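You operate a simulated robot arm through the tools that you are given. There is no shell and no other tool.

You run a simulated robot arm. Do the job below in one go: nothing can be reset, and whatever is moved stays where it is left.

TASK
Change the dead bulb in the desk lamp and switch it back on.
Fine: switch off while you change it; old bulb in the cell marked OLD; shade back on. Set down upright: lamp shade, grey bulb.

Only the result counts: the job must be done as asked and must still hold three seconds after the hand-in. Knocking over, shifting, dropping, spilling or breaking anything else fails it.

THE ROBOT
A 7-joint arm with a three-finger gripper, fixed in place. Base frame: the origin is on the floor under the middle of its stand, x ahead of it, y to its left, z up. Readings come in mm, rad, newtons and seconds.
It reaches about 1342 mm from its shoulder. Its first joint turns from -2.897 to 2.897 rad. Payload 2.69 kg.
Tool frame: the origin (TCP) lies between the finger pads and is the grasp point; the fingertips stand 30 mm ahead of it; z points along the fingers, y is the line along which they close. The gripper opens to 128 mm; its body begins 117 mm behind the TCP.
Orientation is that of the tool frame in the base frame, as a unit quaternion [w, x, y, z]. With the fingers straight down and closing along the base's y, the tool's x points along the base's -x, its y along +y and its z along -z.

THE INTERFACE
- The arm moves only by the tool send_rows. Its argument "deltas" is a list of rows, each an object of numbers (a shift or turn left out is 0, a gripper value left out holds the last): "tx", "ty", "tz": the shift along the base's x, y, z in m; "rx", "ry", "rz": the turn, a rotation vector about the base's x, y, z in rad; "fingers": the closure, from 0 (fully open) to 1 (shut). In form: [{"tx": .., "ty": .., "tz": .., "rx": .., "ry": .., "rz": .., "fingers": ..}, ...]. A call has 1 to 20 rows; each row shifts and turns the commanded pose from where the row before left it. Rows are played at 5 a second. More than 50 mm and 0.15 rad between two rows, or a gripper value outside its range, and nothing of the call is played. A pose out of reach is approached as far as the arm can. The call stops where the force on the tool passes 90 N (or 10 N more than at its start, if that is more) or the arm is blocked; 0.2 s more then pass. Each finger travels about 127 mm/s and halts on what it meets, pressing with about 23 N; the grip force reading is that of the motor and also rises with nothing between the fingers. The clock runs only during rows and for 0.2 s after the last one: add rows that do not move to give the fingers time. The reply holds the time, the measured pose of the TCP, the force on the tool along the base axes, the opening and the grip force, in the units named above and with some noise, with the torque about the TCP (base axes, N m) and any sound that the robot's microphone picked up.
- Cameras (640 x 400 px; columns grow to the right, rows downward): "scene" is fixed at [50.1, -499.3, 1655.9]; the picture's right is [0.58, -0.81, 0.00], its down [-0.42, -0.30, -0.86] and it looks along [0.70, 0.50, -0.52] (base axes); focal length 333 px, centre (320, 200). "wrist" rides on the gripper at [58, 54, -131] in the tool frame; the picture's right is [-0.68, 0.74, 0.00], its down [-0.62, -0.57, -0.55] and it looks along [-0.40, -0.37, 0.84] (tool axes); focal length 234 px, centre (320, 200). There is no depth. A picture from a camera that has moved, and an enlarged one, comes with that camera's place and axes in the base frame and with its lens.
- get_image(camera): a new picture of that camera. The clock stands still meanwhile.
- raise_lower(by): moves the trunk up (or, below 0, down) by that many mm; the arm rides with it, the base frame stays. It gives what a move gives, with no picture.
- enlarge(camera, box): a new picture of the part [left, top, right, bottom] of that camera's present view, enlarged. The clock stands still meanwhile.
- finish_job(): hands the job in; it is judged then, once.

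Nothing tells you positions but the pictures and the camera data. Unless the task says otherwise, let go and move clear before handing in.

The tools are called after "Request:" as a command line: name --argument value ..., lists and objects as JSON in quotes. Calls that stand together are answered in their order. send_rows: Moves the arm, as the interface text tells. Its arguments: {"type":"object","properties":{"deltas":{"type":"array"}},"required":["deltas"]} The other tools are called the same way: raise_lower (by) moves the trunk up or down; get_image (camera) takes a picture; enlarge (camera, box) takes an enlarged picture of a part of a camera's view; finish_job () hands the job in.

At the start:

```text
time: 0.0
position: [647.5, 436.6, 1178.6]
orientation: [0.0, 0.0, 1.0, 0.0]
force: [-0.2, 0.0, 0.2]
ft_torque: [0.03, 0.0, 0.0]
grip_width: 127.9
grasp_force: 0.1
trunk travel left (down, up): [-150.0, 200.0]
```

scene: 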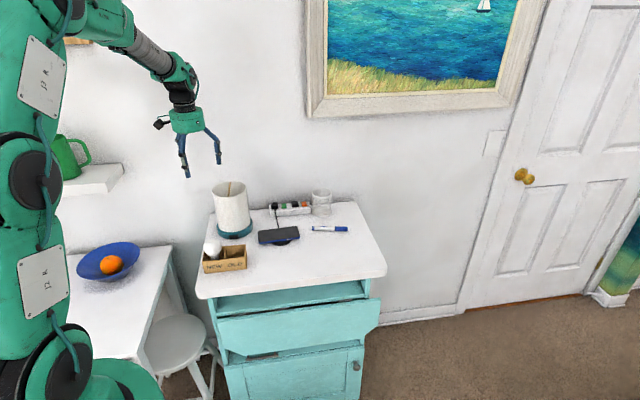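
wrist: 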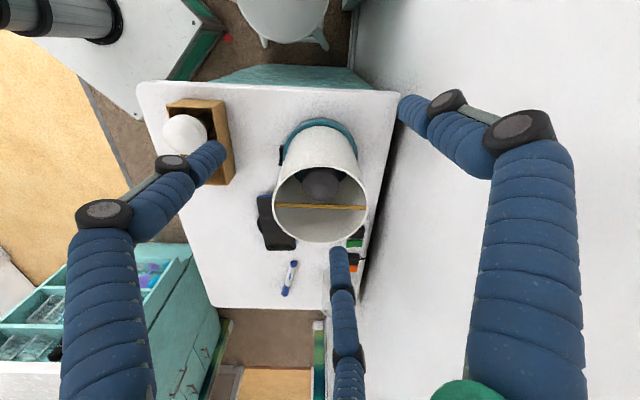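

I see a desk lamp with a cylindrical shade on a small cabinet, a wooden box with two cells (NEW/OLD) holding a white bulb, a power strip, a phone and a marker. First I look closer at everything before moving.

Request:
enlarge --camera "scene" --box '[190, 170, 350, 290]'

Request:
enlarge --camera "wrist" --box '[140, 80, 420, 310]'

Request:
enlarge --camera "scene" --box '[255, 180, 355, 250]'

```text
3.33 times, centred on (270, 230) of scene
camera zoom: at [50.1, -499.3, 1655.9], right [0.58, -0.81, 0.0], down [-0.42, -0.3, -0.86], along [0.7, 0.5, -0.52], focal length 1110 px, centre (487, 100)
```

zoom: 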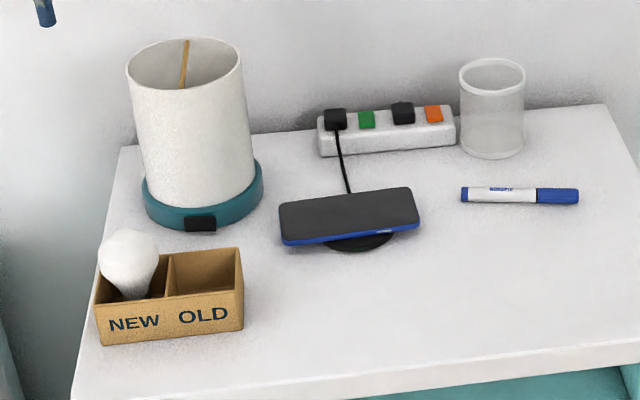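

```text
1.74 times, centred on (280, 195) of wrist
camera zoom: at [587.1, 491.0, 1309.3], right [0.68, 0.74, 0.0], down [0.62, -0.57, 0.55], along [0.4, -0.37, -0.84], focal length 407 px, centre (390, 209)
```

zoom: 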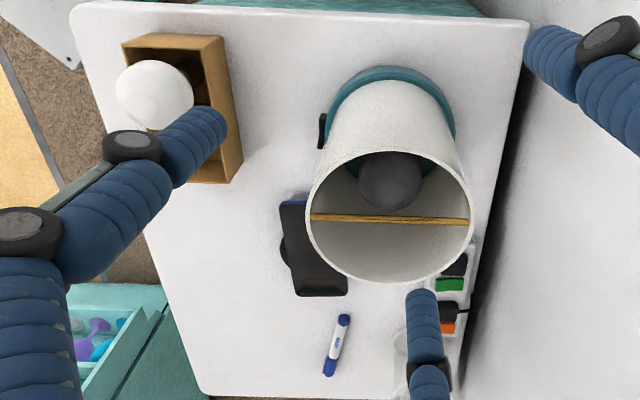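

```text
5.71 times, centred on (305, 215) of scene
camera zoom: at [50.1, -499.3, 1655.9], right [0.58, -0.81, 0.0], down [-0.42, -0.3, -0.86], along [0.7, 0.5, -0.52], focal length 1902 px, centre (406, 114)
```

zoom: 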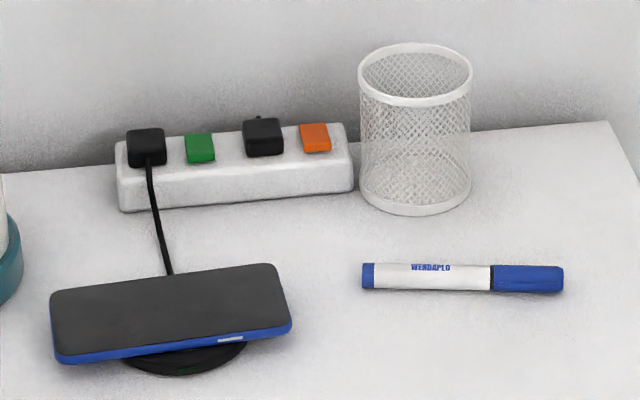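

The lamp axis is near (711, 377), with its shade rim at z≈1061 carrying a wooden bar, and the table top is near z≈880. I enlarge the switch, the box and the shade next.

Request:
enlarge --camera "scene" --box '[220, 215, 260, 240]'

Request:
enlarge --camera "scene" --box '[205, 175, 269, 215]'

Request:
enlarge --camera "scene" --box '[195, 225, 259, 275]'

Request:
enlarge --camera "wrist" --box '[260, 110, 390, 250]'

Request:
enlarge --camera "wrist" --box '[150, 80, 260, 200]'

Request:
enlarge --camera "scene" --box '[140, 60, 240, 190]'

```text
16.00 times, centred on (240, 228) of scene
camera zoom: at [50.1, -499.3, 1655.9], right [0.58, -0.81, 0.0], down [-0.42, -0.3, -0.86], along [0.7, 0.5, -0.52], focal length 5326 px, centre (1600, -240)
```

zoom: 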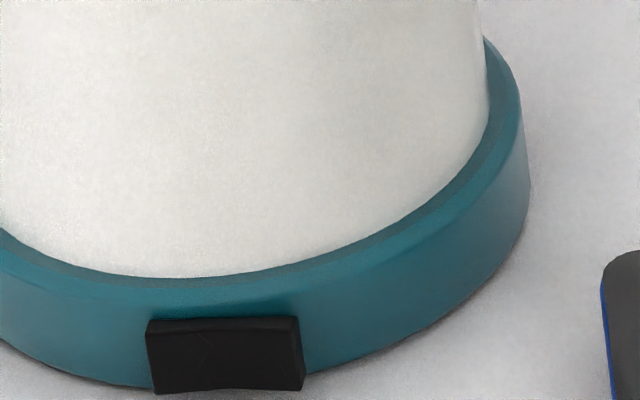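

```text
10.00 times, centred on (237, 195) of scene
camera zoom: at [50.1, -499.3, 1655.9], right [0.58, -0.81, 0.0], down [-0.42, -0.3, -0.86], along [0.7, 0.5, -0.52], focal length 3328 px, centre (1150, 250)
```

zoom: 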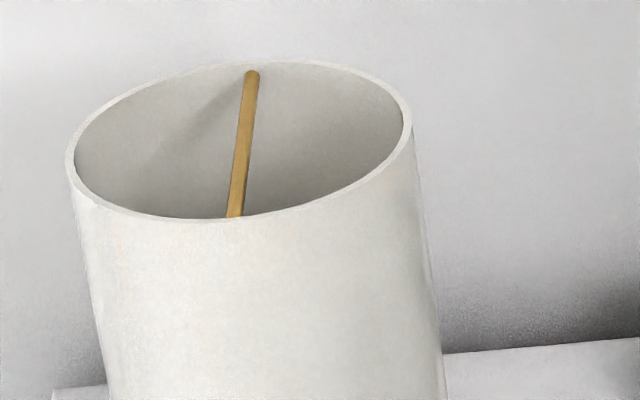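

```text
8.00 times, centred on (227, 250) of scene
camera zoom: at [50.1, -499.3, 1655.9], right [0.58, -0.81, 0.0], down [-0.42, -0.3, -0.86], along [0.7, 0.5, -0.52], focal length 2663 px, centre (1064, -200)
```

zoom: 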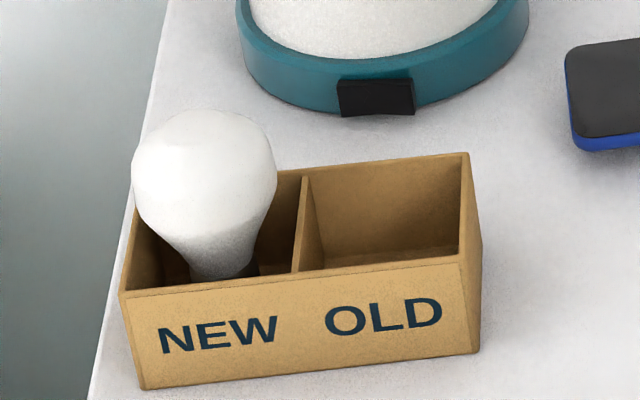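

```text
2.86 times, centred on (325, 180) of wrist
camera zoom: at [587.1, 491.0, 1309.3], right [0.68, 0.74, 0.0], down [0.62, -0.57, 0.55], along [0.4, -0.37, -0.84], focal length 669 px, centre (306, 257)
```

zoom: 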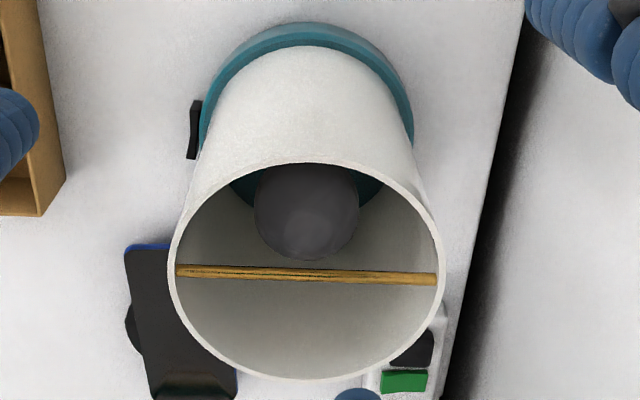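

```text
3.33 times, centred on (205, 140) of wrist
camera zoom: at [587.1, 491.0, 1309.3], right [0.68, 0.74, 0.0], down [0.62, -0.57, 0.55], along [0.4, -0.37, -0.84], focal length 781 px, centre (703, 400)
```

zoom: 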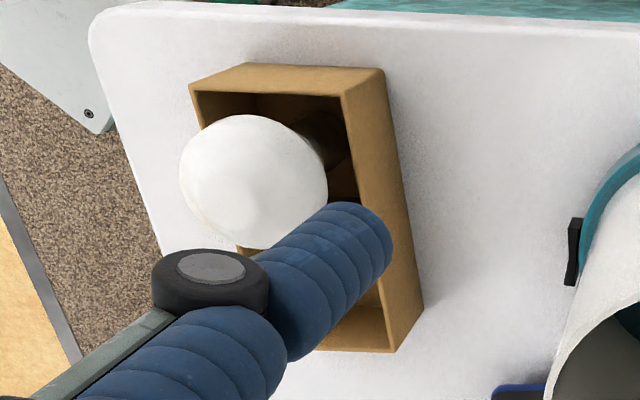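

```text
3.08 times, centred on (190, 125) of scene
camera zoom: at [50.1, -499.3, 1655.9], right [0.58, -0.81, 0.0], down [-0.42, -0.3, -0.86], along [0.7, 0.5, -0.52], focal length 1024 px, centre (720, 431)
```

zoom: 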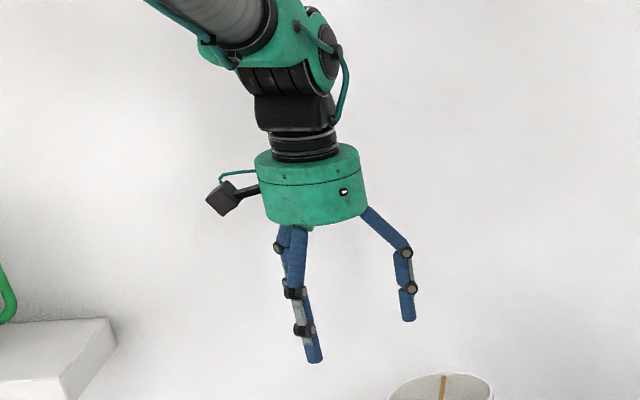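

The lamp has a black switch on its base, facing the camera, and the box stands in front with the NEW bulb on the far-left side. I close the fingers in free air to learn their geometry and how they look.

Request:
send_rows --deltas '[{"fingers": 0.5}, {}, {}, {}]'

Request:
get_image --camera "wrist"

Request:
send_rows --deltas '[{"fingers": 1.0}, {}, {}, {}, {}]'

Request:
get_image --camera "wrist"

Request:
enlarge --camera "scene" --box '[140, 60, 240, 190]'

```text
time: 1.0
position: [646.3, 436.6, 1178.3]
orientation: [-0.001, -0.001, 1.0, 0.0]
force: [0.0, -0.7, 1.1]
ft_torque: [0.0, 0.01, 0.01]
grip_width: 63.8
grasp_force: 0.1
trunk travel left (down, up): [-150.0, 200.0]
```

```text
taken
camera wrist: at [587.1, 491.0, 1309.3], right [0.68, 0.74, 0.0], down [0.62, -0.57, 0.55], along [0.4, -0.37, -0.84], focal length 234 px, centre (320, 200)
```

wrist: 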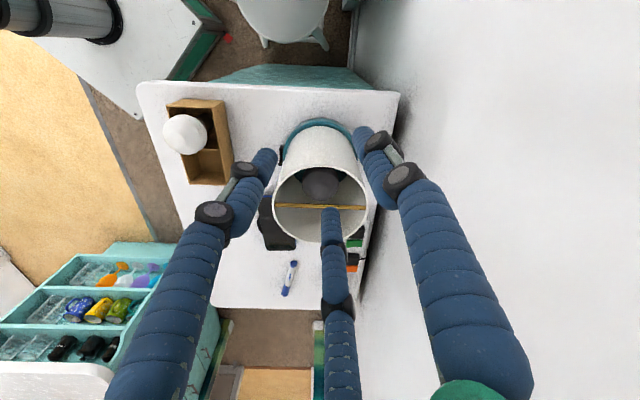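

```text
time: 2.2
position: [646.1, 435.8, 1178.4]
orientation: [0.0, -0.001, 1.0, 0.0]
force: [-0.9, -0.2, -0.2]
ft_torque: [0.0, -0.01, -0.03]
grip_width: 2.4
grasp_force: 23.1
trunk travel left (down, up): [-150.0, 200.0]
```

```text
taken
camera wrist: at [587.1, 491.0, 1309.3], right [0.68, 0.74, 0.0], down [0.62, -0.57, 0.55], along [0.4, -0.37, -0.84], focal length 234 px, centre (320, 200)
```

wrist: 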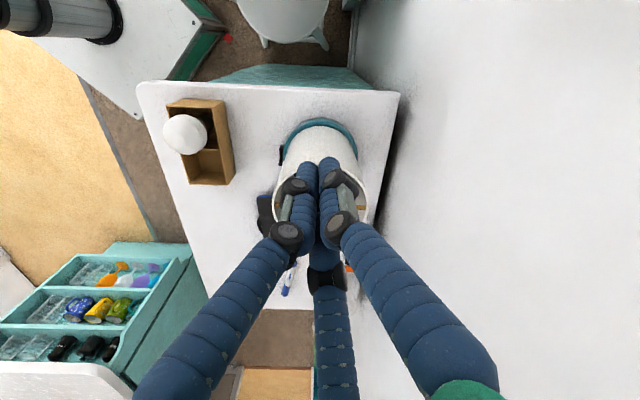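

```text
3.08 times, centred on (190, 125) of scene
camera zoom: at [50.1, -499.3, 1655.9], right [0.58, -0.81, 0.0], down [-0.42, -0.3, -0.86], along [0.7, 0.5, -0.52], focal length 1024 px, centre (720, 431)
```

zoom: 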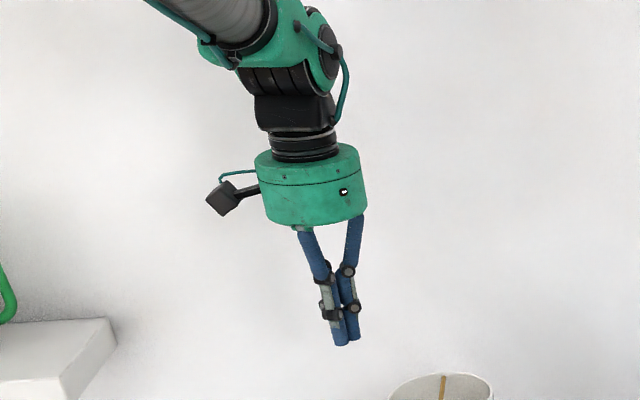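

The three fingers sit at 120° and converge on the TCP, so it grips like a three-jaw chuck, and the lamp, box and table are all turned about 45° in the base frame. I turn the wrist and move over to look at the switch from the front.

Request:
send_rows --deltas '[{"ty": -0.0196, "rz": 0.1454}, {"ty": -0.0196, "rz": 0.1454}, {"ty": -0.0196, "rz": 0.1454}, {"ty": -0.0196, "rz": 0.1454}, {"ty": -0.0196, "rz": 0.1454}, {"ty": -0.0196, "rz": 0.1454}, {"ty": -0.0196, "rz": 0.1454}, {"ty": -0.0196, "rz": 0.1454}, {"ty": -0.0196, "rz": 0.1454}]'

Request:
get_image --camera "wrist"

Request:
get_image --camera "scene"

```text
time: 4.2
position: [646.2, 259.6, 1178.6]
orientation: [0.0, -0.609, 0.793, 0.001]
force: [-0.7, 0.1, 0.3]
ft_torque: [-0.02, 0.01, -0.02]
grip_width: 2.4
grasp_force: 22.7
trunk travel left (down, up): [-150.0, 200.0]
```

```text
taken
camera wrist: at [578.5, 217.8, 1309.4], right [-0.54, 0.84, 0.0], down [0.7, 0.45, 0.55], along [0.46, 0.3, -0.84], focal length 234 px, centre (320, 200)
```

wrist: 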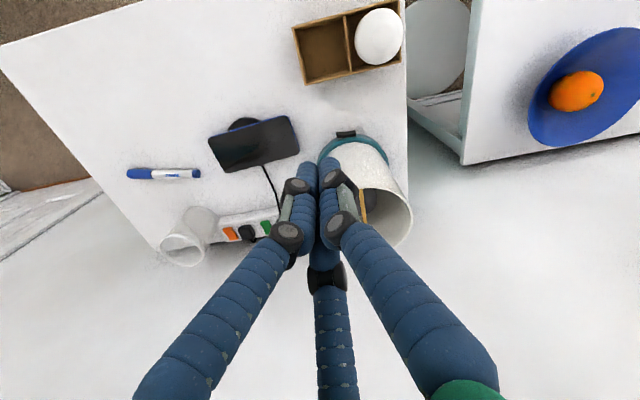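

```text
taken
```

scene: 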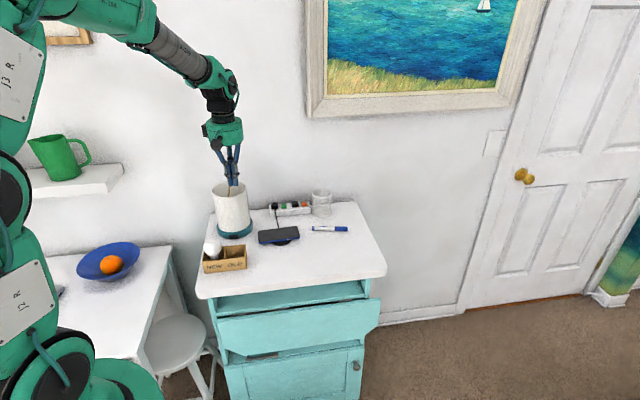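

Request:
enlarge --camera "wrist" --box '[310, 110, 400, 170]'

Request:
enlarge --camera "wrist" --box '[280, 0, 410, 90]'

Request:
enlarge --camera "wrist" --box '[150, 100, 310, 280]'

```text
6.67 times, centred on (355, 140) of wrist
camera zoom: at [578.5, 217.8, 1309.4], right [-0.54, 0.84, 0.0], down [0.7, 0.45, 0.55], along [0.46, 0.3, -0.84], focal length 1561 px, centre (87, 600)
```

zoom: 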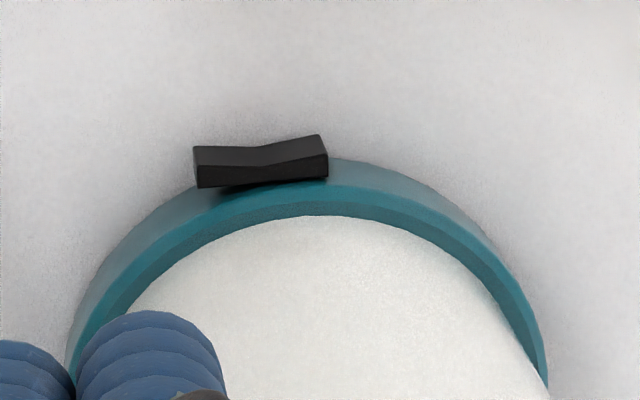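

```text
4.44 times, centred on (345, 45) of wrist
camera zoom: at [578.5, 217.8, 1309.4], right [-0.54, 0.84, 0.0], down [0.7, 0.45, 0.55], along [0.46, 0.3, -0.84], focal length 1041 px, centre (209, 889)
```

zoom: 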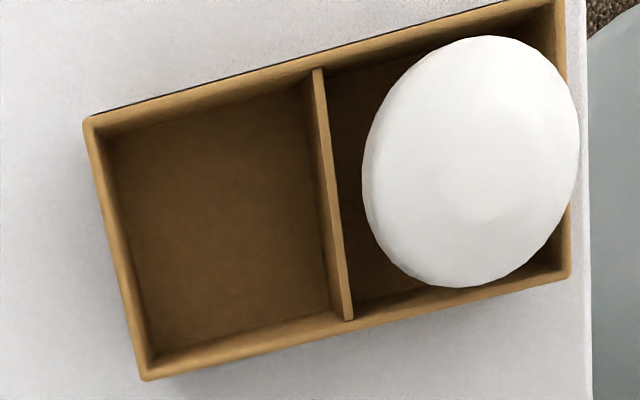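

```text
2.22 times, centred on (230, 190) of wrist
camera zoom: at [578.5, 217.8, 1309.4], right [-0.54, 0.84, 0.0], down [0.7, 0.45, 0.55], along [0.46, 0.3, -0.84], focal length 520 px, centre (520, 222)
```

zoom: 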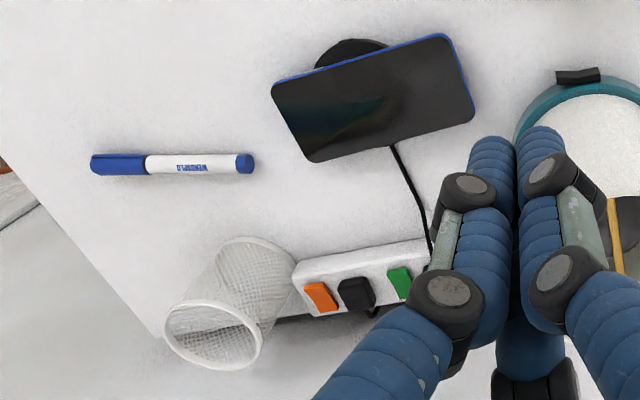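

The switch is a rocker with a vertical hinge: its half nearer the phone stands out and the other half is pressed in. I look closer for marks on it and at the bar.

Request:
enlarge --camera "scene" --box '[226, 232, 242, 242]'

Request:
enlarge --camera "wrist" --box '[332, 125, 364, 145]'

```text
16.00 times, centred on (234, 237) of scene
camera zoom: at [50.1, -499.3, 1655.9], right [0.58, -0.81, 0.0], down [-0.42, -0.3, -0.86], along [0.7, 0.5, -0.52], focal length 5326 px, centre (1696, -392)
```

zoom: 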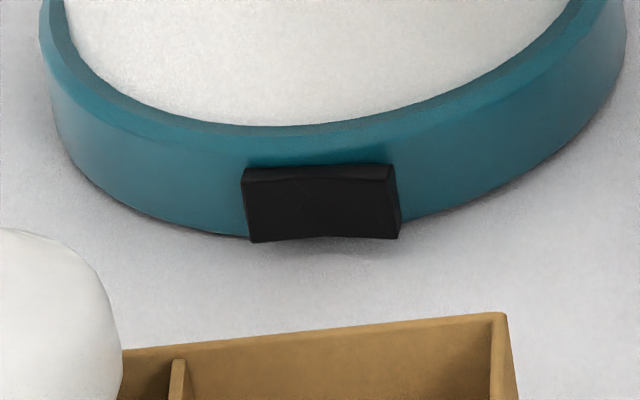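

```text
16.00 times, centred on (348, 135) of wrist
camera zoom: at [578.5, 217.8, 1309.4], right [-0.54, 0.84, 0.0], down [0.7, 0.45, 0.55], along [0.46, 0.3, -0.84], focal length 3747 px, centre (-128, 1240)
```

zoom: 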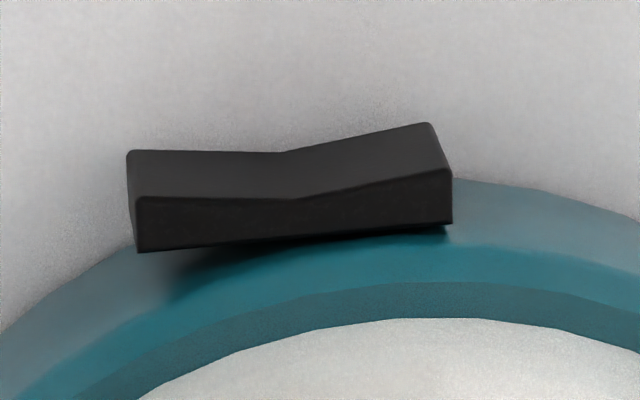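

The rocker's raised half is the one nearer the phone, so I'll press that half to switch off. First I touch the table lightly at a free spot to learn its exact height.

Request:
send_rows --deltas '[{"tx": 0.0057, "ty": -0.0343}, {"tx": 0.0057, "ty": -0.0343}, {"tz": -0.04}, {"tz": -0.04}, {"tz": -0.04}, {"tz": -0.04}, {"tz": -0.04}, {"tz": -0.03}, {}]'

Request:
enlarge --camera "scene" --box '[190, 160, 350, 280]'

```text
time: 6.2
position: [657.7, 192.2, 947.9]
orientation: [0.001, -0.609, 0.793, 0.0]
force: [0.8, 0.4, -1.0]
ft_torque: [-0.02, 0.01, 0.01]
grip_width: 2.1
grasp_force: 23.1
trunk travel left (down, up): [-150.0, 200.0]
```

```text
3.33 times, centred on (270, 220) of scene
camera zoom: at [50.1, -499.3, 1655.9], right [0.58, -0.81, 0.0], down [-0.42, -0.3, -0.86], along [0.7, 0.5, -0.52], focal length 1110 px, centre (487, 133)
```

zoom: 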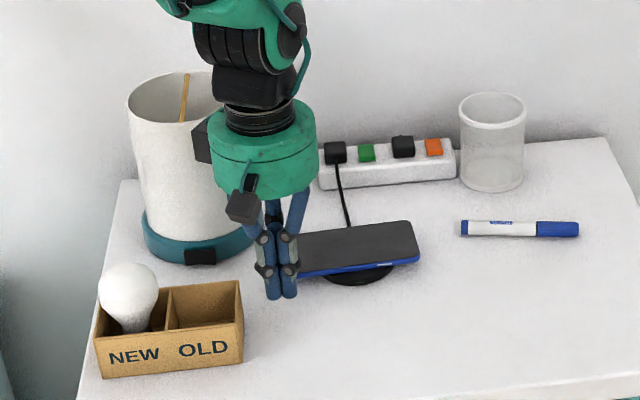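

Fingertips are about 30 mm above the table by my estimate. I go down slowly now.

Request:
send_rows --deltas '[{"tz": -0.01}, {"tz": -0.008}, {}]'

Request:
send_rows --deltas '[{"tz": -0.003}, {}]'

Request:
send_rows --deltas '[{"tz": -0.003}, {}]'

```text
time: 7.0
position: [658.1, 191.5, 930.4]
orientation: [0.0, -0.608, 0.794, 0.0]
force: [0.1, 0.4, -0.2]
ft_torque: [0.02, 0.05, 0.01]
grip_width: 2.6
grasp_force: 22.7
trunk travel left (down, up): [-150.0, 200.0]
```

```text
time: 7.6
position: [658.7, 190.9, 927.0]
orientation: [0.0, -0.609, 0.793, 0.0]
force: [0.0, 0.3, 0.4]
ft_torque: [0.02, 0.03, 0.0]
grip_width: 2.0
grasp_force: 22.9
trunk travel left (down, up): [-150.0, 200.0]
```

```text
time: 8.2
position: [659.1, 191.4, 925.3]
orientation: [0.0, -0.609, 0.793, 0.001]
force: [-0.1, 0.5, 0.7]
ft_torque: [-0.03, -0.01, 0.04]
grip_width: 2.2
grasp_force: 22.9
trunk travel left (down, up): [-150.0, 200.0]
```

Request:
send_rows --deltas '[{"tz": -0.002}, {}]'

Request:
send_rows --deltas '[{"tz": -0.002}, {}]'

Request:
send_rows --deltas '[{"tz": -0.002}, {}]'

```text
time: 8.8
position: [658.2, 191.9, 922.8]
orientation: [0.0, -0.608, 0.794, 0.0]
force: [-0.4, -0.6, -0.6]
ft_torque: [0.01, 0.0, -0.01]
grip_width: 2.4
grasp_force: 22.7
trunk travel left (down, up): [-150.0, 200.0]
```

```text
time: 9.4
position: [657.7, 190.4, 920.5]
orientation: [0.0, -0.608, 0.794, 0.0]
force: [0.1, -0.2, 0.0]
ft_torque: [-0.02, 0.02, 0.01]
grip_width: 2.4
grasp_force: 24.0
trunk travel left (down, up): [-150.0, 200.0]
```

```text
time: 10.0
position: [657.8, 191.8, 917.9]
orientation: [-0.001, -0.609, 0.793, -0.001]
force: [0.0, -0.9, -0.4]
ft_torque: [0.02, 0.04, 0.01]
grip_width: 2.1
grasp_force: 22.8
trunk travel left (down, up): [-150.0, 200.0]
```

Request:
send_rows --deltas '[{"tz": -0.002}, {}]'

Request:
send_rows --deltas '[{"tz": -0.002}, {}]'

Request:
enlarge --camera "scene" --box '[240, 220, 304, 260]'

```text
time: 10.6
position: [658.3, 192.8, 916.7]
orientation: [0.0, -0.609, 0.793, 0.0]
force: [-1.6, -0.8, 2.2]
ft_torque: [-0.03, 0.03, 0.0]
grip_width: 2.1
grasp_force: 32.0
trunk travel left (down, up): [-150.0, 200.0]
```

```text
time: 11.2
position: [659.2, 191.2, 916.4]
orientation: [0.001, -0.608, 0.794, 0.0]
force: [-6.1, -2.1, 24.3]
ft_torque: [-0.16, 0.26, -0.06]
grip_width: 2.3
grasp_force: 31.1
trunk travel left (down, up): [-150.0, 200.0]
```

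```text
10.00 times, centred on (272, 240) of scene
camera zoom: at [50.1, -499.3, 1655.9], right [0.58, -0.81, 0.0], down [-0.42, -0.3, -0.86], along [0.7, 0.5, -0.52], focal length 3328 px, centre (800, -200)
```

zoom: 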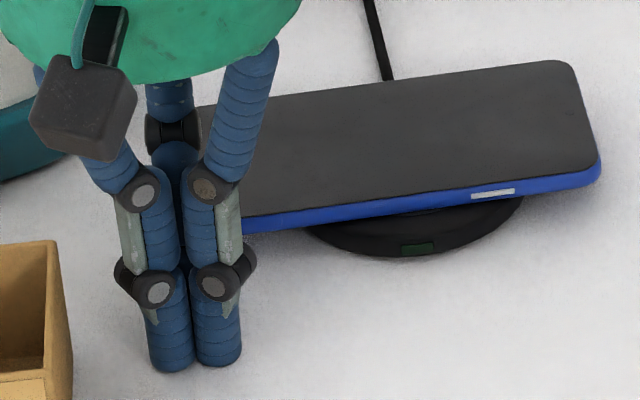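

The table top is at z≈886.5. I lift, tilt the tool so the palm leans away from the shade, and go to a standoff in front of the rocker's raised half.

Request:
send_rows --deltas '[{"tz": 0.045}, {"tz": 0.045}, {"tx": -0.0085, "ty": 0.0293, "rx": 0.0707, "ry": -0.0707}, {"tx": -0.0085, "ty": 0.0293, "rx": 0.0707, "ry": -0.0707}, {"tx": -0.0086, "ty": 0.0292, "rx": 0.0707, "ry": -0.0707}, {}]'

Request:
get_image --camera "wrist"

Request:
enlarge --camera "scene" --box '[180, 150, 308, 280]'

```text
time: 12.6
position: [631.4, 280.4, 1003.9]
orientation: [0.148, -0.601, 0.785, 0.02]
force: [-0.5, 0.1, 0.6]
ft_torque: [-0.02, -0.01, 0.0]
grip_width: 1.9
grasp_force: 31.7
trunk travel left (down, up): [-150.0, 200.0]
```

```text
taken
camera wrist: at [538.4, 212.9, 1107.1], right [-0.54, 0.84, 0.06], down [0.56, 0.31, 0.77], along [0.62, 0.45, -0.64], focal length 234 px, centre (320, 200)
```

wrist: 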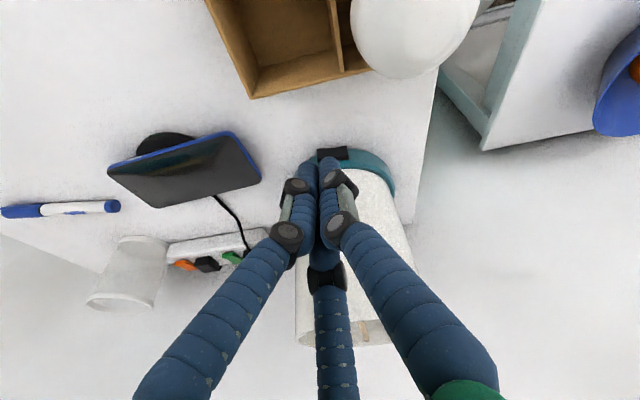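

```text
3.08 times, centred on (244, 215) of scene
camera zoom: at [50.1, -499.3, 1655.9], right [0.58, -0.81, 0.0], down [-0.42, -0.3, -0.86], along [0.7, 0.5, -0.52], focal length 1024 px, centre (554, 154)
```

zoom: 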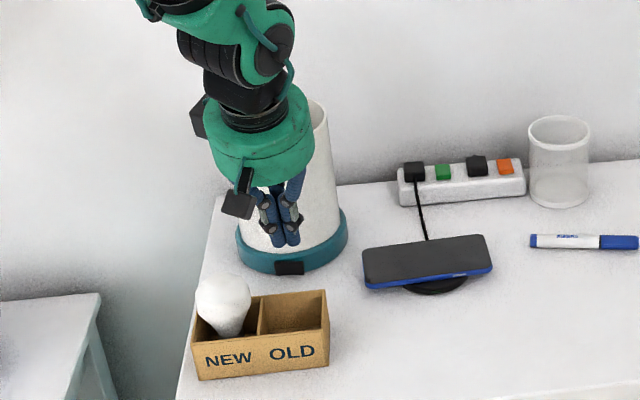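

Request:
enlarge --camera "wrist" --box '[300, 135, 364, 175]'

Request:
enlarge --camera "wrist" --box '[280, 130, 440, 230]'

```text
10.00 times, centred on (332, 155) of wrist
camera zoom: at [538.4, 212.9, 1107.1], right [-0.54, 0.84, 0.06], down [0.56, 0.31, 0.77], along [0.62, 0.45, -0.64], focal length 2342 px, centre (200, 650)
```

zoom: 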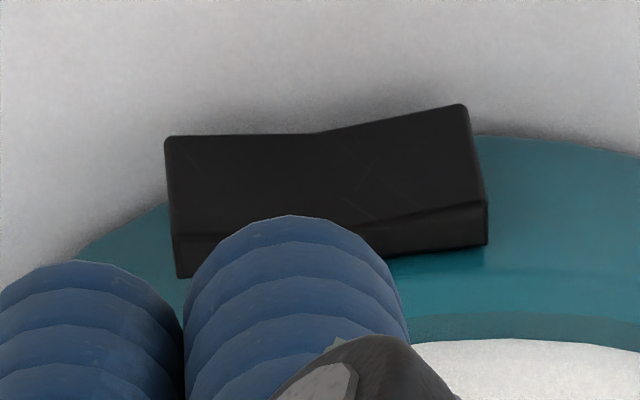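

```text
4.00 times, centred on (360, 180) of wrist
camera zoom: at [538.4, 212.9, 1107.1], right [-0.54, 0.84, 0.06], down [0.56, 0.31, 0.77], along [0.62, 0.45, -0.64], focal length 937 px, centre (160, 280)
```

zoom: 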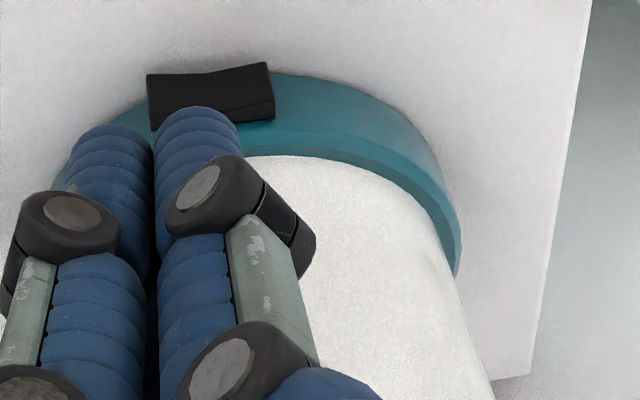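

The rocker spans about u 221–255 along the front, z 894–911, with the raised end nearer the phone. I descend in front of it now.

Request:
send_rows --deltas '[{"tz": -0.03}, {"tz": -0.03}, {"tz": -0.015}, {"tz": -0.006}, {}]'

Request:
enlarge --camera "wrist" --box '[280, 120, 376, 180]'

Request:
enlarge --camera "scene" --box '[190, 180, 286, 260]'

```text
time: 13.8
position: [632.2, 279.6, 924.2]
orientation: [0.147, -0.602, 0.784, 0.018]
force: [-1.0, -0.7, -1.4]
ft_torque: [-0.04, -0.03, 0.01]
grip_width: 1.8
grasp_force: 31.7
trunk travel left (down, up): [-150.0, 200.0]
```

```text
6.67 times, centred on (328, 150) of wrist
camera zoom: at [539.3, 212.7, 1026.2], right [-0.54, 0.84, 0.06], down [0.57, 0.31, 0.77], along [0.62, 0.45, -0.64], focal length 1561 px, centre (267, 533)
```

zoom: 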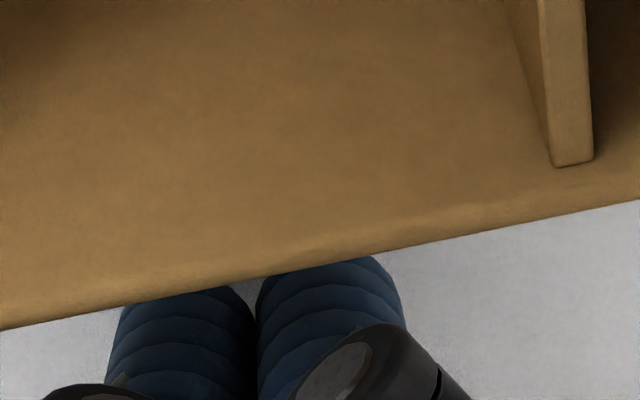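

```text
5.00 times, centred on (238, 220) of scene
camera zoom: at [50.1, -499.3, 1655.9], right [0.58, -0.81, 0.0], down [-0.42, -0.3, -0.86], along [0.7, 0.5, -0.52], focal length 1664 px, centre (730, 100)
```

zoom: 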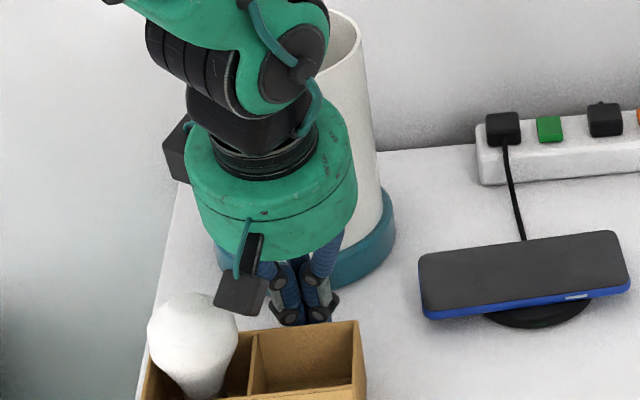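

Standoff is good, with clearance to the shade, bulb and box. I advance toward the rocker in small steps, watching the force and sound.

Request:
send_rows --deltas '[{"tx": 0.0057, "ty": 0.0057}, {"tx": 0.0057, "ty": 0.0057}, {}]'

Request:
send_rows --deltas '[{"tx": 0.0021, "ty": 0.0021}, {"tx": 0.0007, "ty": 0.0007}, {}]'

Request:
send_rows --deltas '[{"tx": 0.0014, "ty": 0.0014}, {}]'

```text
time: 14.6
position: [643.1, 290.4, 924.1]
orientation: [0.148, -0.601, 0.785, 0.02]
force: [0.9, -0.5, 0.2]
ft_torque: [-0.01, 0.03, -0.01]
grip_width: 2.2
grasp_force: 31.0
trunk travel left (down, up): [-150.0, 200.0]
```

```text
time: 15.4
position: [646.2, 293.5, 924.5]
orientation: [0.148, -0.601, 0.785, 0.02]
force: [0.0, 0.3, 0.1]
ft_torque: [0.01, 0.03, 0.0]
grip_width: 2.1
grasp_force: 31.4
trunk travel left (down, up): [-150.0, 200.0]
```

```text
time: 16.0
position: [647.5, 295.6, 922.8]
orientation: [0.148, -0.601, 0.785, 0.02]
force: [0.2, 0.2, -0.7]
ft_torque: [0.0, -0.01, -0.02]
grip_width: 2.1
grasp_force: 31.1
trunk travel left (down, up): [-150.0, 200.0]
```

Request:
send_rows --deltas '[{"tx": 0.0014, "ty": 0.0014}, {}]'

Request:
send_rows --deltas '[{"tx": 0.0011, "ty": 0.0011}, {}]'

Request:
send_rows --deltas '[{"tx": 0.0007, "ty": 0.0007}, {}]'

```text
time: 16.6
position: [648.1, 297.4, 924.1]
orientation: [0.148, -0.602, 0.785, 0.019]
force: [-0.4, -0.8, 0.1]
ft_torque: [-0.01, 0.02, 0.02]
grip_width: 2.0
grasp_force: 31.4
trunk travel left (down, up): [-150.0, 200.0]
```

```text
time: 17.2
position: [650.5, 297.6, 924.1]
orientation: [0.148, -0.602, 0.785, 0.02]
force: [-1.0, -2.3, 0.7]
ft_torque: [-0.03, 0.03, -0.03]
grip_width: 1.9
grasp_force: 31.2
trunk travel left (down, up): [-150.0, 200.0]
```

```text
time: 17.8
position: [652.1, 298.7, 922.1]
orientation: [0.148, -0.602, 0.784, 0.019]
force: [-0.5, -1.0, 0.8]
ft_torque: [0.02, -0.02, 0.01]
grip_width: 2.1
grasp_force: 31.2
trunk travel left (down, up): [-150.0, 200.0]
```

Request:
send_rows --deltas '[{"tx": 0.0007, "ty": 0.0007}, {}]'

Request:
send_rows --deltas '[{"tx": 0.0007, "ty": 0.0007}, {}]'

Request:
send_rows --deltas '[{"tx": 0.0007, "ty": 0.0007}, {}]'

```text
time: 18.4
position: [651.9, 297.3, 924.2]
orientation: [0.148, -0.602, 0.784, 0.02]
force: [-1.2, -3.2, -0.3]
ft_torque: [-0.04, 0.01, -0.04]
grip_width: 1.8
grasp_force: 31.8
trunk travel left (down, up): [-150.0, 200.0]
```

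```text
time: 19.0
position: [652.0, 299.2, 923.6]
orientation: [0.148, -0.601, 0.785, 0.02]
force: [-5.9, -7.4, 1.0]
ft_torque: [-0.13, 0.1, -0.03]
grip_width: 2.2
grasp_force: 31.6
trunk travel left (down, up): [-150.0, 200.0]
```

```text
time: 19.6
position: [652.5, 299.8, 923.3]
orientation: [0.148, -0.602, 0.784, 0.019]
force: [-5.0, -6.1, 0.1]
ft_torque: [-0.15, 0.09, 0.02]
grip_width: 1.9
grasp_force: 31.2
trunk travel left (down, up): [-150.0, 200.0]
```

Request:
enlarge --camera "scene" --box '[190, 180, 286, 260]'

Request:
get_image --camera "wrist"

```text
5.00 times, centred on (238, 220) of scene
camera zoom: at [50.1, -499.3, 1655.9], right [0.58, -0.81, 0.0], down [-0.42, -0.3, -0.86], along [0.7, 0.5, -0.52], focal length 1664 px, centre (730, 100)
```

zoom: 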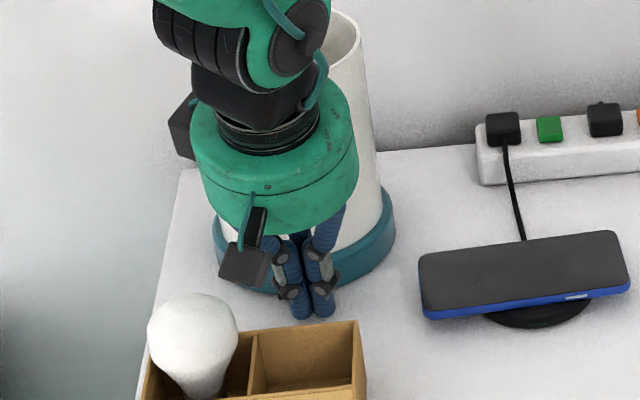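

```text
taken
camera wrist: at [560.0, 233.4, 1025.6], right [-0.54, 0.84, 0.06], down [0.57, 0.31, 0.77], along [0.62, 0.45, -0.64], focal length 234 px, centre (320, 200)
```

wrist: 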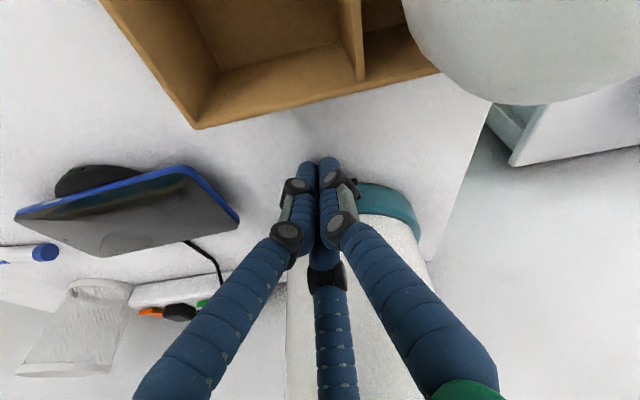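

Request:
enlarge --camera "scene" --box '[220, 215, 260, 240]'

```text
16.00 times, centred on (240, 228) of scene
camera zoom: at [50.1, -499.3, 1655.9], right [0.58, -0.81, 0.0], down [-0.42, -0.3, -0.86], along [0.7, 0.5, -0.52], focal length 5326 px, centre (1600, -240)
```

zoom: 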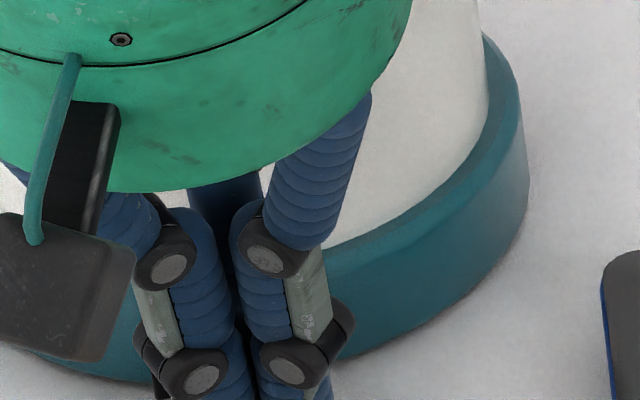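

The lamp hasn't moved and the contact is at rocker height. I press on a little further, listening for a click.

Request:
send_rows --deltas '[{"tx": 0.0007, "ty": 0.0007}, {}]'

Request:
send_rows --deltas '[{"tx": 0.0007, "ty": 0.0007}, {}]'

```text
time: 20.2
position: [654.0, 300.8, 923.9]
orientation: [0.148, -0.602, 0.785, 0.02]
force: [-4.3, -6.3, 1.2]
ft_torque: [-0.1, 0.07, -0.02]
grip_width: 2.2
grasp_force: 31.3
trunk travel left (down, up): [-150.0, 200.0]
```

```text
time: 20.8
position: [654.2, 302.7, 924.0]
orientation: [0.148, -0.602, 0.785, 0.019]
force: [-5.8, -7.0, 1.0]
ft_torque: [-0.13, 0.07, 0.0]
grip_width: 2.1
grasp_force: 31.4
trunk travel left (down, up): [-150.0, 200.0]
```

Request:
enlarge --camera "scene" --box '[220, 215, 260, 240]'

Request:
send_rows --deltas '[{"tx": 0.0007, "ty": 0.0007}, {}]'

```text
16.00 times, centred on (240, 228) of scene
camera zoom: at [50.1, -499.3, 1655.9], right [0.58, -0.81, 0.0], down [-0.42, -0.3, -0.86], along [0.7, 0.5, -0.52], focal length 5326 px, centre (1600, -240)
```

zoom: 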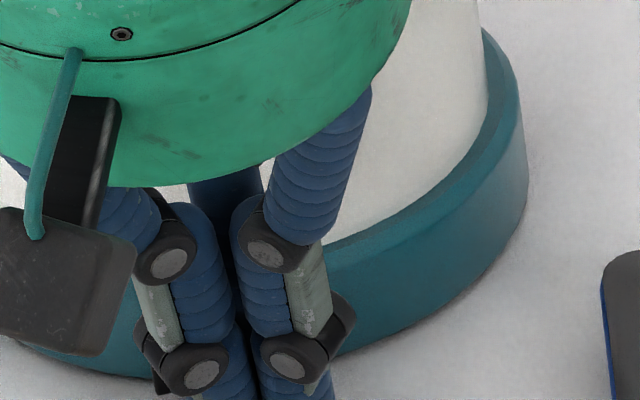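

```text
time: 21.4
position: [655.2, 302.9, 924.1]
orientation: [0.148, -0.602, 0.785, 0.02]
force: [-5.4, -5.7, 0.5]
ft_torque: [-0.12, 0.07, -0.01]
grip_width: 2.2
grasp_force: 31.4
trunk travel left (down, up): [-150.0, 200.0]
```

The lamp itself began to slide by a couple of mm at about 8 N, so I stop pushing. I back off and look at the rocker's state.

Request:
send_rows --deltas '[{"tx": -0.007, "ty": -0.007}, {"tx": -0.007, "ty": -0.007}, {"tz": 0.03}, {"tz": 0.04}, {}]'

Request:
enlarge --camera "wrist" --box '[280, 120, 376, 180]'

Request:
enlarge --camera "scene" --box '[220, 215, 260, 240]'

```text
time: 22.6
position: [640.0, 287.0, 992.7]
orientation: [0.149, -0.602, 0.785, 0.019]
force: [-0.7, -0.1, 0.4]
ft_torque: [0.02, -0.02, -0.01]
grip_width: 2.1
grasp_force: 30.5
trunk travel left (down, up): [-150.0, 200.0]
```

```text
6.67 times, centred on (328, 150) of wrist
camera zoom: at [547.8, 221.1, 1096.7], right [-0.54, 0.84, 0.06], down [0.56, 0.31, 0.77], along [0.62, 0.45, -0.64], focal length 1561 px, centre (267, 533)
```

zoom: 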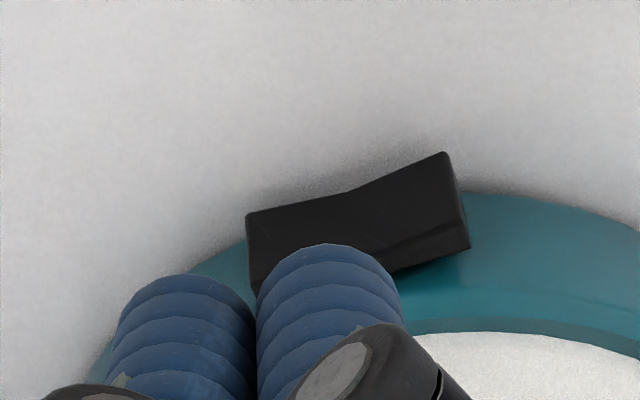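

```text
16.00 times, centred on (240, 228) of scene
camera zoom: at [50.1, -499.3, 1655.9], right [0.58, -0.81, 0.0], down [-0.42, -0.3, -0.86], along [0.7, 0.5, -0.52], focal length 5326 px, centre (1600, -240)
```

zoom: 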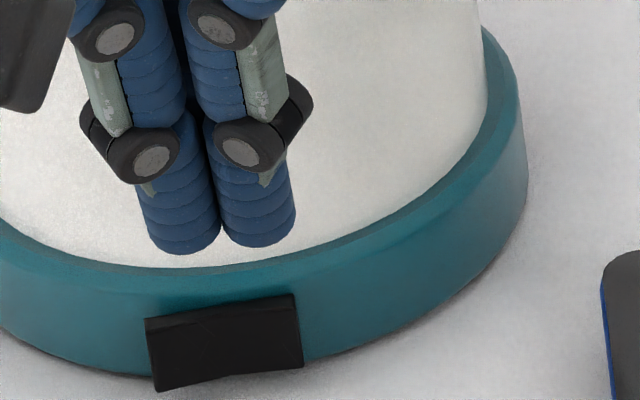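

The rocker did flip (the other half now stands out), so the lamp is switched off; it slid about 4 mm in the process, and next time I'll stop sooner. Next I go up, straighten the tool, align with the bar and view the shade from above.

Request:
send_rows --deltas '[{"tz": 0.04}, {"tz": 0.04}, {"tz": 0.04}, {"tz": 0.04, "rx": -0.0707, "ry": 0.0707}, {"tz": 0.03, "rx": -0.0707, "ry": 0.0707}, {"rx": -0.0707, "ry": 0.0707}, {"rz": -0.1309, "fingers": 0.4}, {"rz": -0.1309}, {"rz": -0.1309}, {"rz": -0.1309}, {}]'

Request:
get_image --camera "wrist"

```text
time: 25.0
position: [641.9, 287.1, 1184.1]
orientation: [0.0, -0.382, 0.924, 0.0]
force: [0.7, 0.1, 1.0]
ft_torque: [-0.01, 0.01, 0.0]
grip_width: 76.7
grasp_force: 0.1
trunk travel left (down, up): [-150.0, 200.0]
```

```text
taken
camera wrist: at [560.9, 285.9, 1314.2], right [-0.04, 1.0, 0.0], down [0.84, 0.03, 0.55], along [0.55, 0.02, -0.84], focal length 234 px, centre (320, 200)
```

wrist: 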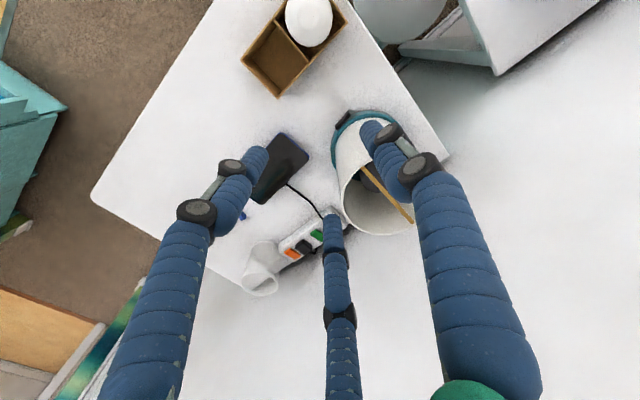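

Request:
send_rows --deltas '[{"tx": 0.024, "ty": 0.03}, {"tx": 0.024, "ty": 0.03}, {"tx": 0.024, "ty": 0.03}, {}]'

Request:
get_image --camera "wrist"

Request:
enlarge --camera "wrist" --box '[240, 110, 400, 230]'

Request:
enlarge --camera "scene" --box '[190, 110, 286, 190]'

```text
time: 26.0
position: [715.4, 379.3, 1183.9]
orientation: [0.0, -0.382, 0.924, -0.001]
force: [0.1, 0.6, -0.6]
ft_torque: [-0.03, 0.03, 0.02]
grip_width: 76.9
grasp_force: 0.0
trunk travel left (down, up): [-150.0, 200.0]
```

```text
taken
camera wrist: at [634.0, 376.1, 1313.7], right [-0.04, 1.0, 0.0], down [0.84, 0.04, 0.55], along [0.55, 0.02, -0.84], focal length 234 px, centre (320, 200)
```

wrist: 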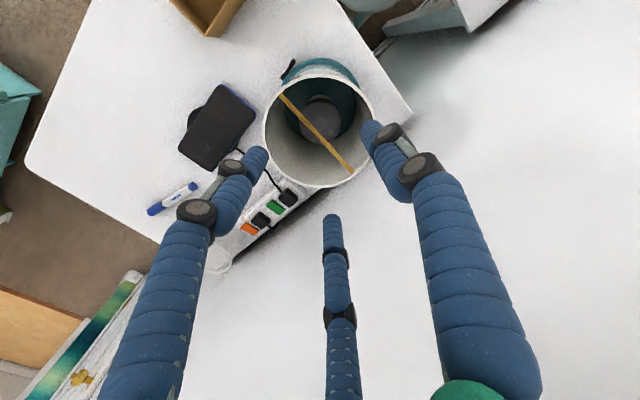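

```text
3.33 times, centred on (320, 170) of wrist
camera zoom: at [634.0, 376.1, 1313.7], right [-0.04, 1.0, 0.0], down [0.84, 0.04, 0.55], along [0.55, 0.02, -0.84], focal length 781 px, centre (320, 300)
```

zoom: 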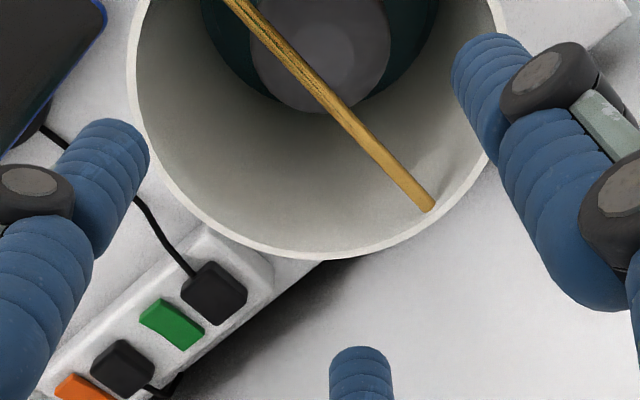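

```text
5.00 times, centred on (238, 150) of scene
camera zoom: at [50.1, -499.3, 1655.9], right [0.58, -0.81, 0.0], down [-0.42, -0.3, -0.86], along [0.7, 0.5, -0.52], focal length 1664 px, centre (730, 450)
```

zoom: 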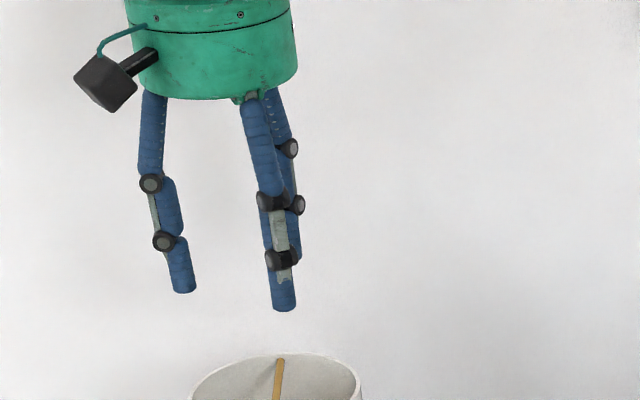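

The bar runs through the shade centre at about (716, 380, 1060) along azimuth 45°, and the grey bulb's top is about 25–30 mm below it. I narrow the fingers, centre over the bar and go down to just above the rim to check.

Request:
send_rows --deltas '[{"tx": 0.0038, "ty": -0.0016, "fingers": 0.58}, {"tz": -0.025}, {"tz": -0.025}, {"tz": -0.025}, {}]'

Request:
enlarge --camera "wrist" --box '[240, 110, 400, 230]'

Request:
enlarge --camera "scene" --box '[198, 135, 278, 205]'

```text
time: 27.2
position: [718.7, 378.3, 1109.7]
orientation: [0.0, -0.383, 0.924, 0.0]
force: [0.3, 0.2, 0.2]
ft_torque: [0.01, 0.03, 0.01]
grip_width: 53.7
grasp_force: 0.0
trunk travel left (down, up): [-150.0, 200.0]
```

```text
3.33 times, centred on (320, 170) of wrist
camera zoom: at [637.1, 374.5, 1239.3], right [-0.04, 1.0, 0.0], down [0.84, 0.04, 0.55], along [0.55, 0.02, -0.84], focal length 781 px, centre (320, 300)
```

zoom: 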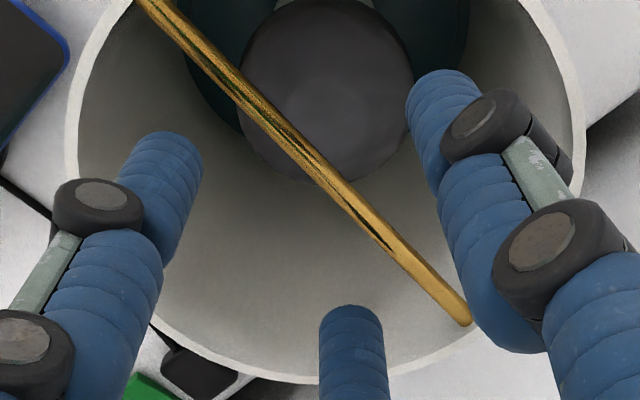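

```text
5.71 times, centred on (238, 170) of scene
camera zoom: at [50.1, -499.3, 1655.9], right [0.58, -0.81, 0.0], down [-0.42, -0.3, -0.86], along [0.7, 0.5, -0.52], focal length 1902 px, centre (789, 371)
```

zoom: 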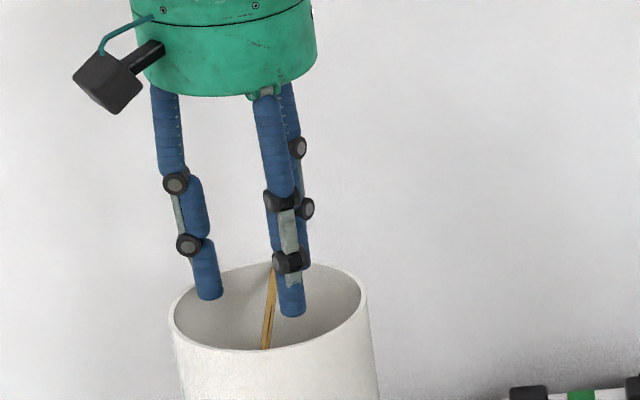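

The bar lies between the single finger and the other two as wanted, and it is at z≈1065. I go down 32 mm and check before closing.

Request:
send_rows --deltas '[{"tz": -0.012}, {"tz": -0.01}, {"tz": -0.01}, {}]'

Request:
enlarge --camera "wrist" --box '[240, 110, 400, 230]'

Request:
enlarge --camera "scene" --box '[198, 155, 278, 205]'

```text
time: 28.2
position: [718.2, 377.5, 1076.2]
orientation: [0.0, -0.383, 0.924, 0.001]
force: [-0.3, 0.6, 0.3]
ft_torque: [-0.03, 0.03, 0.0]
grip_width: 53.7
grasp_force: 0.1
trunk travel left (down, up): [-150.0, 200.0]
```

```text
3.33 times, centred on (320, 170) of wrist
camera zoom: at [637.4, 374.3, 1207.1], right [-0.04, 1.0, 0.0], down [0.84, 0.04, 0.55], along [0.55, 0.02, -0.84], focal length 781 px, centre (320, 300)
```

zoom: 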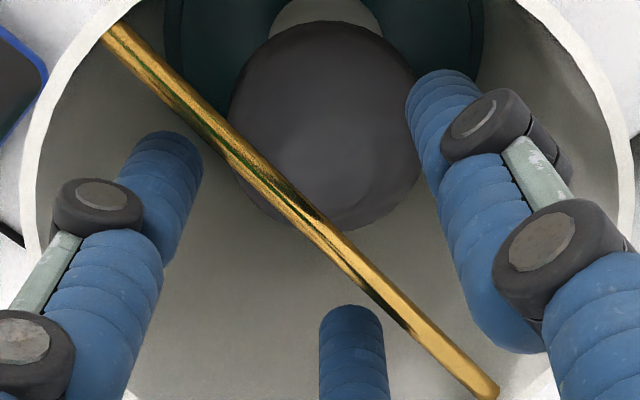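

```text
8.00 times, centred on (238, 180) of scene
camera zoom: at [50.1, -499.3, 1655.9], right [0.58, -0.81, 0.0], down [-0.42, -0.3, -0.86], along [0.7, 0.5, -0.52], focal length 2663 px, centre (976, 360)
```

zoom: 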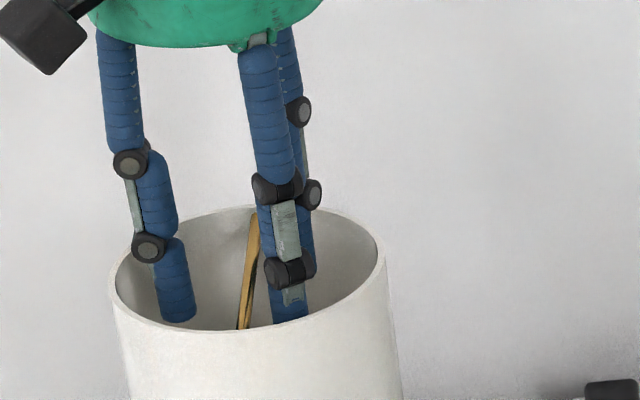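

Request:
send_rows --deltas '[{"fingers": 0.7}, {"fingers": 0.8}, {}]'

Request:
enlarge --camera "wrist" --box '[240, 110, 400, 230]'

```text
time: 29.0
position: [718.3, 376.0, 1077.6]
orientation: [0.0, -0.383, 0.924, 0.001]
force: [0.2, -0.4, 0.0]
ft_torque: [0.04, 0.01, -0.01]
grip_width: 25.4
grasp_force: 0.0
trunk travel left (down, up): [-150.0, 200.0]
```

```text
3.33 times, centred on (320, 170) of wrist
camera zoom: at [637.2, 374.3, 1207.3], right [-0.04, 1.0, 0.0], down [0.84, 0.04, 0.55], along [0.55, 0.02, -0.84], focal length 781 px, centre (320, 300)
```

zoom: 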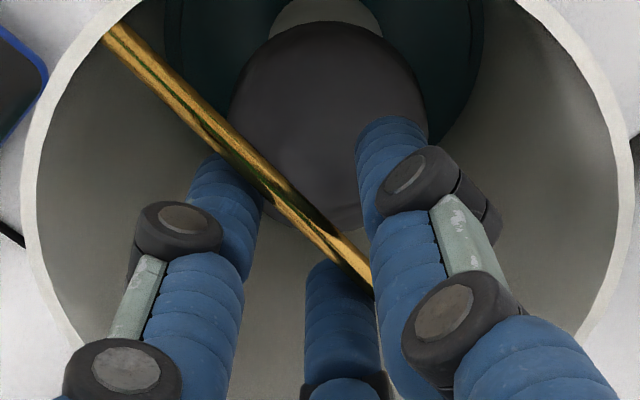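

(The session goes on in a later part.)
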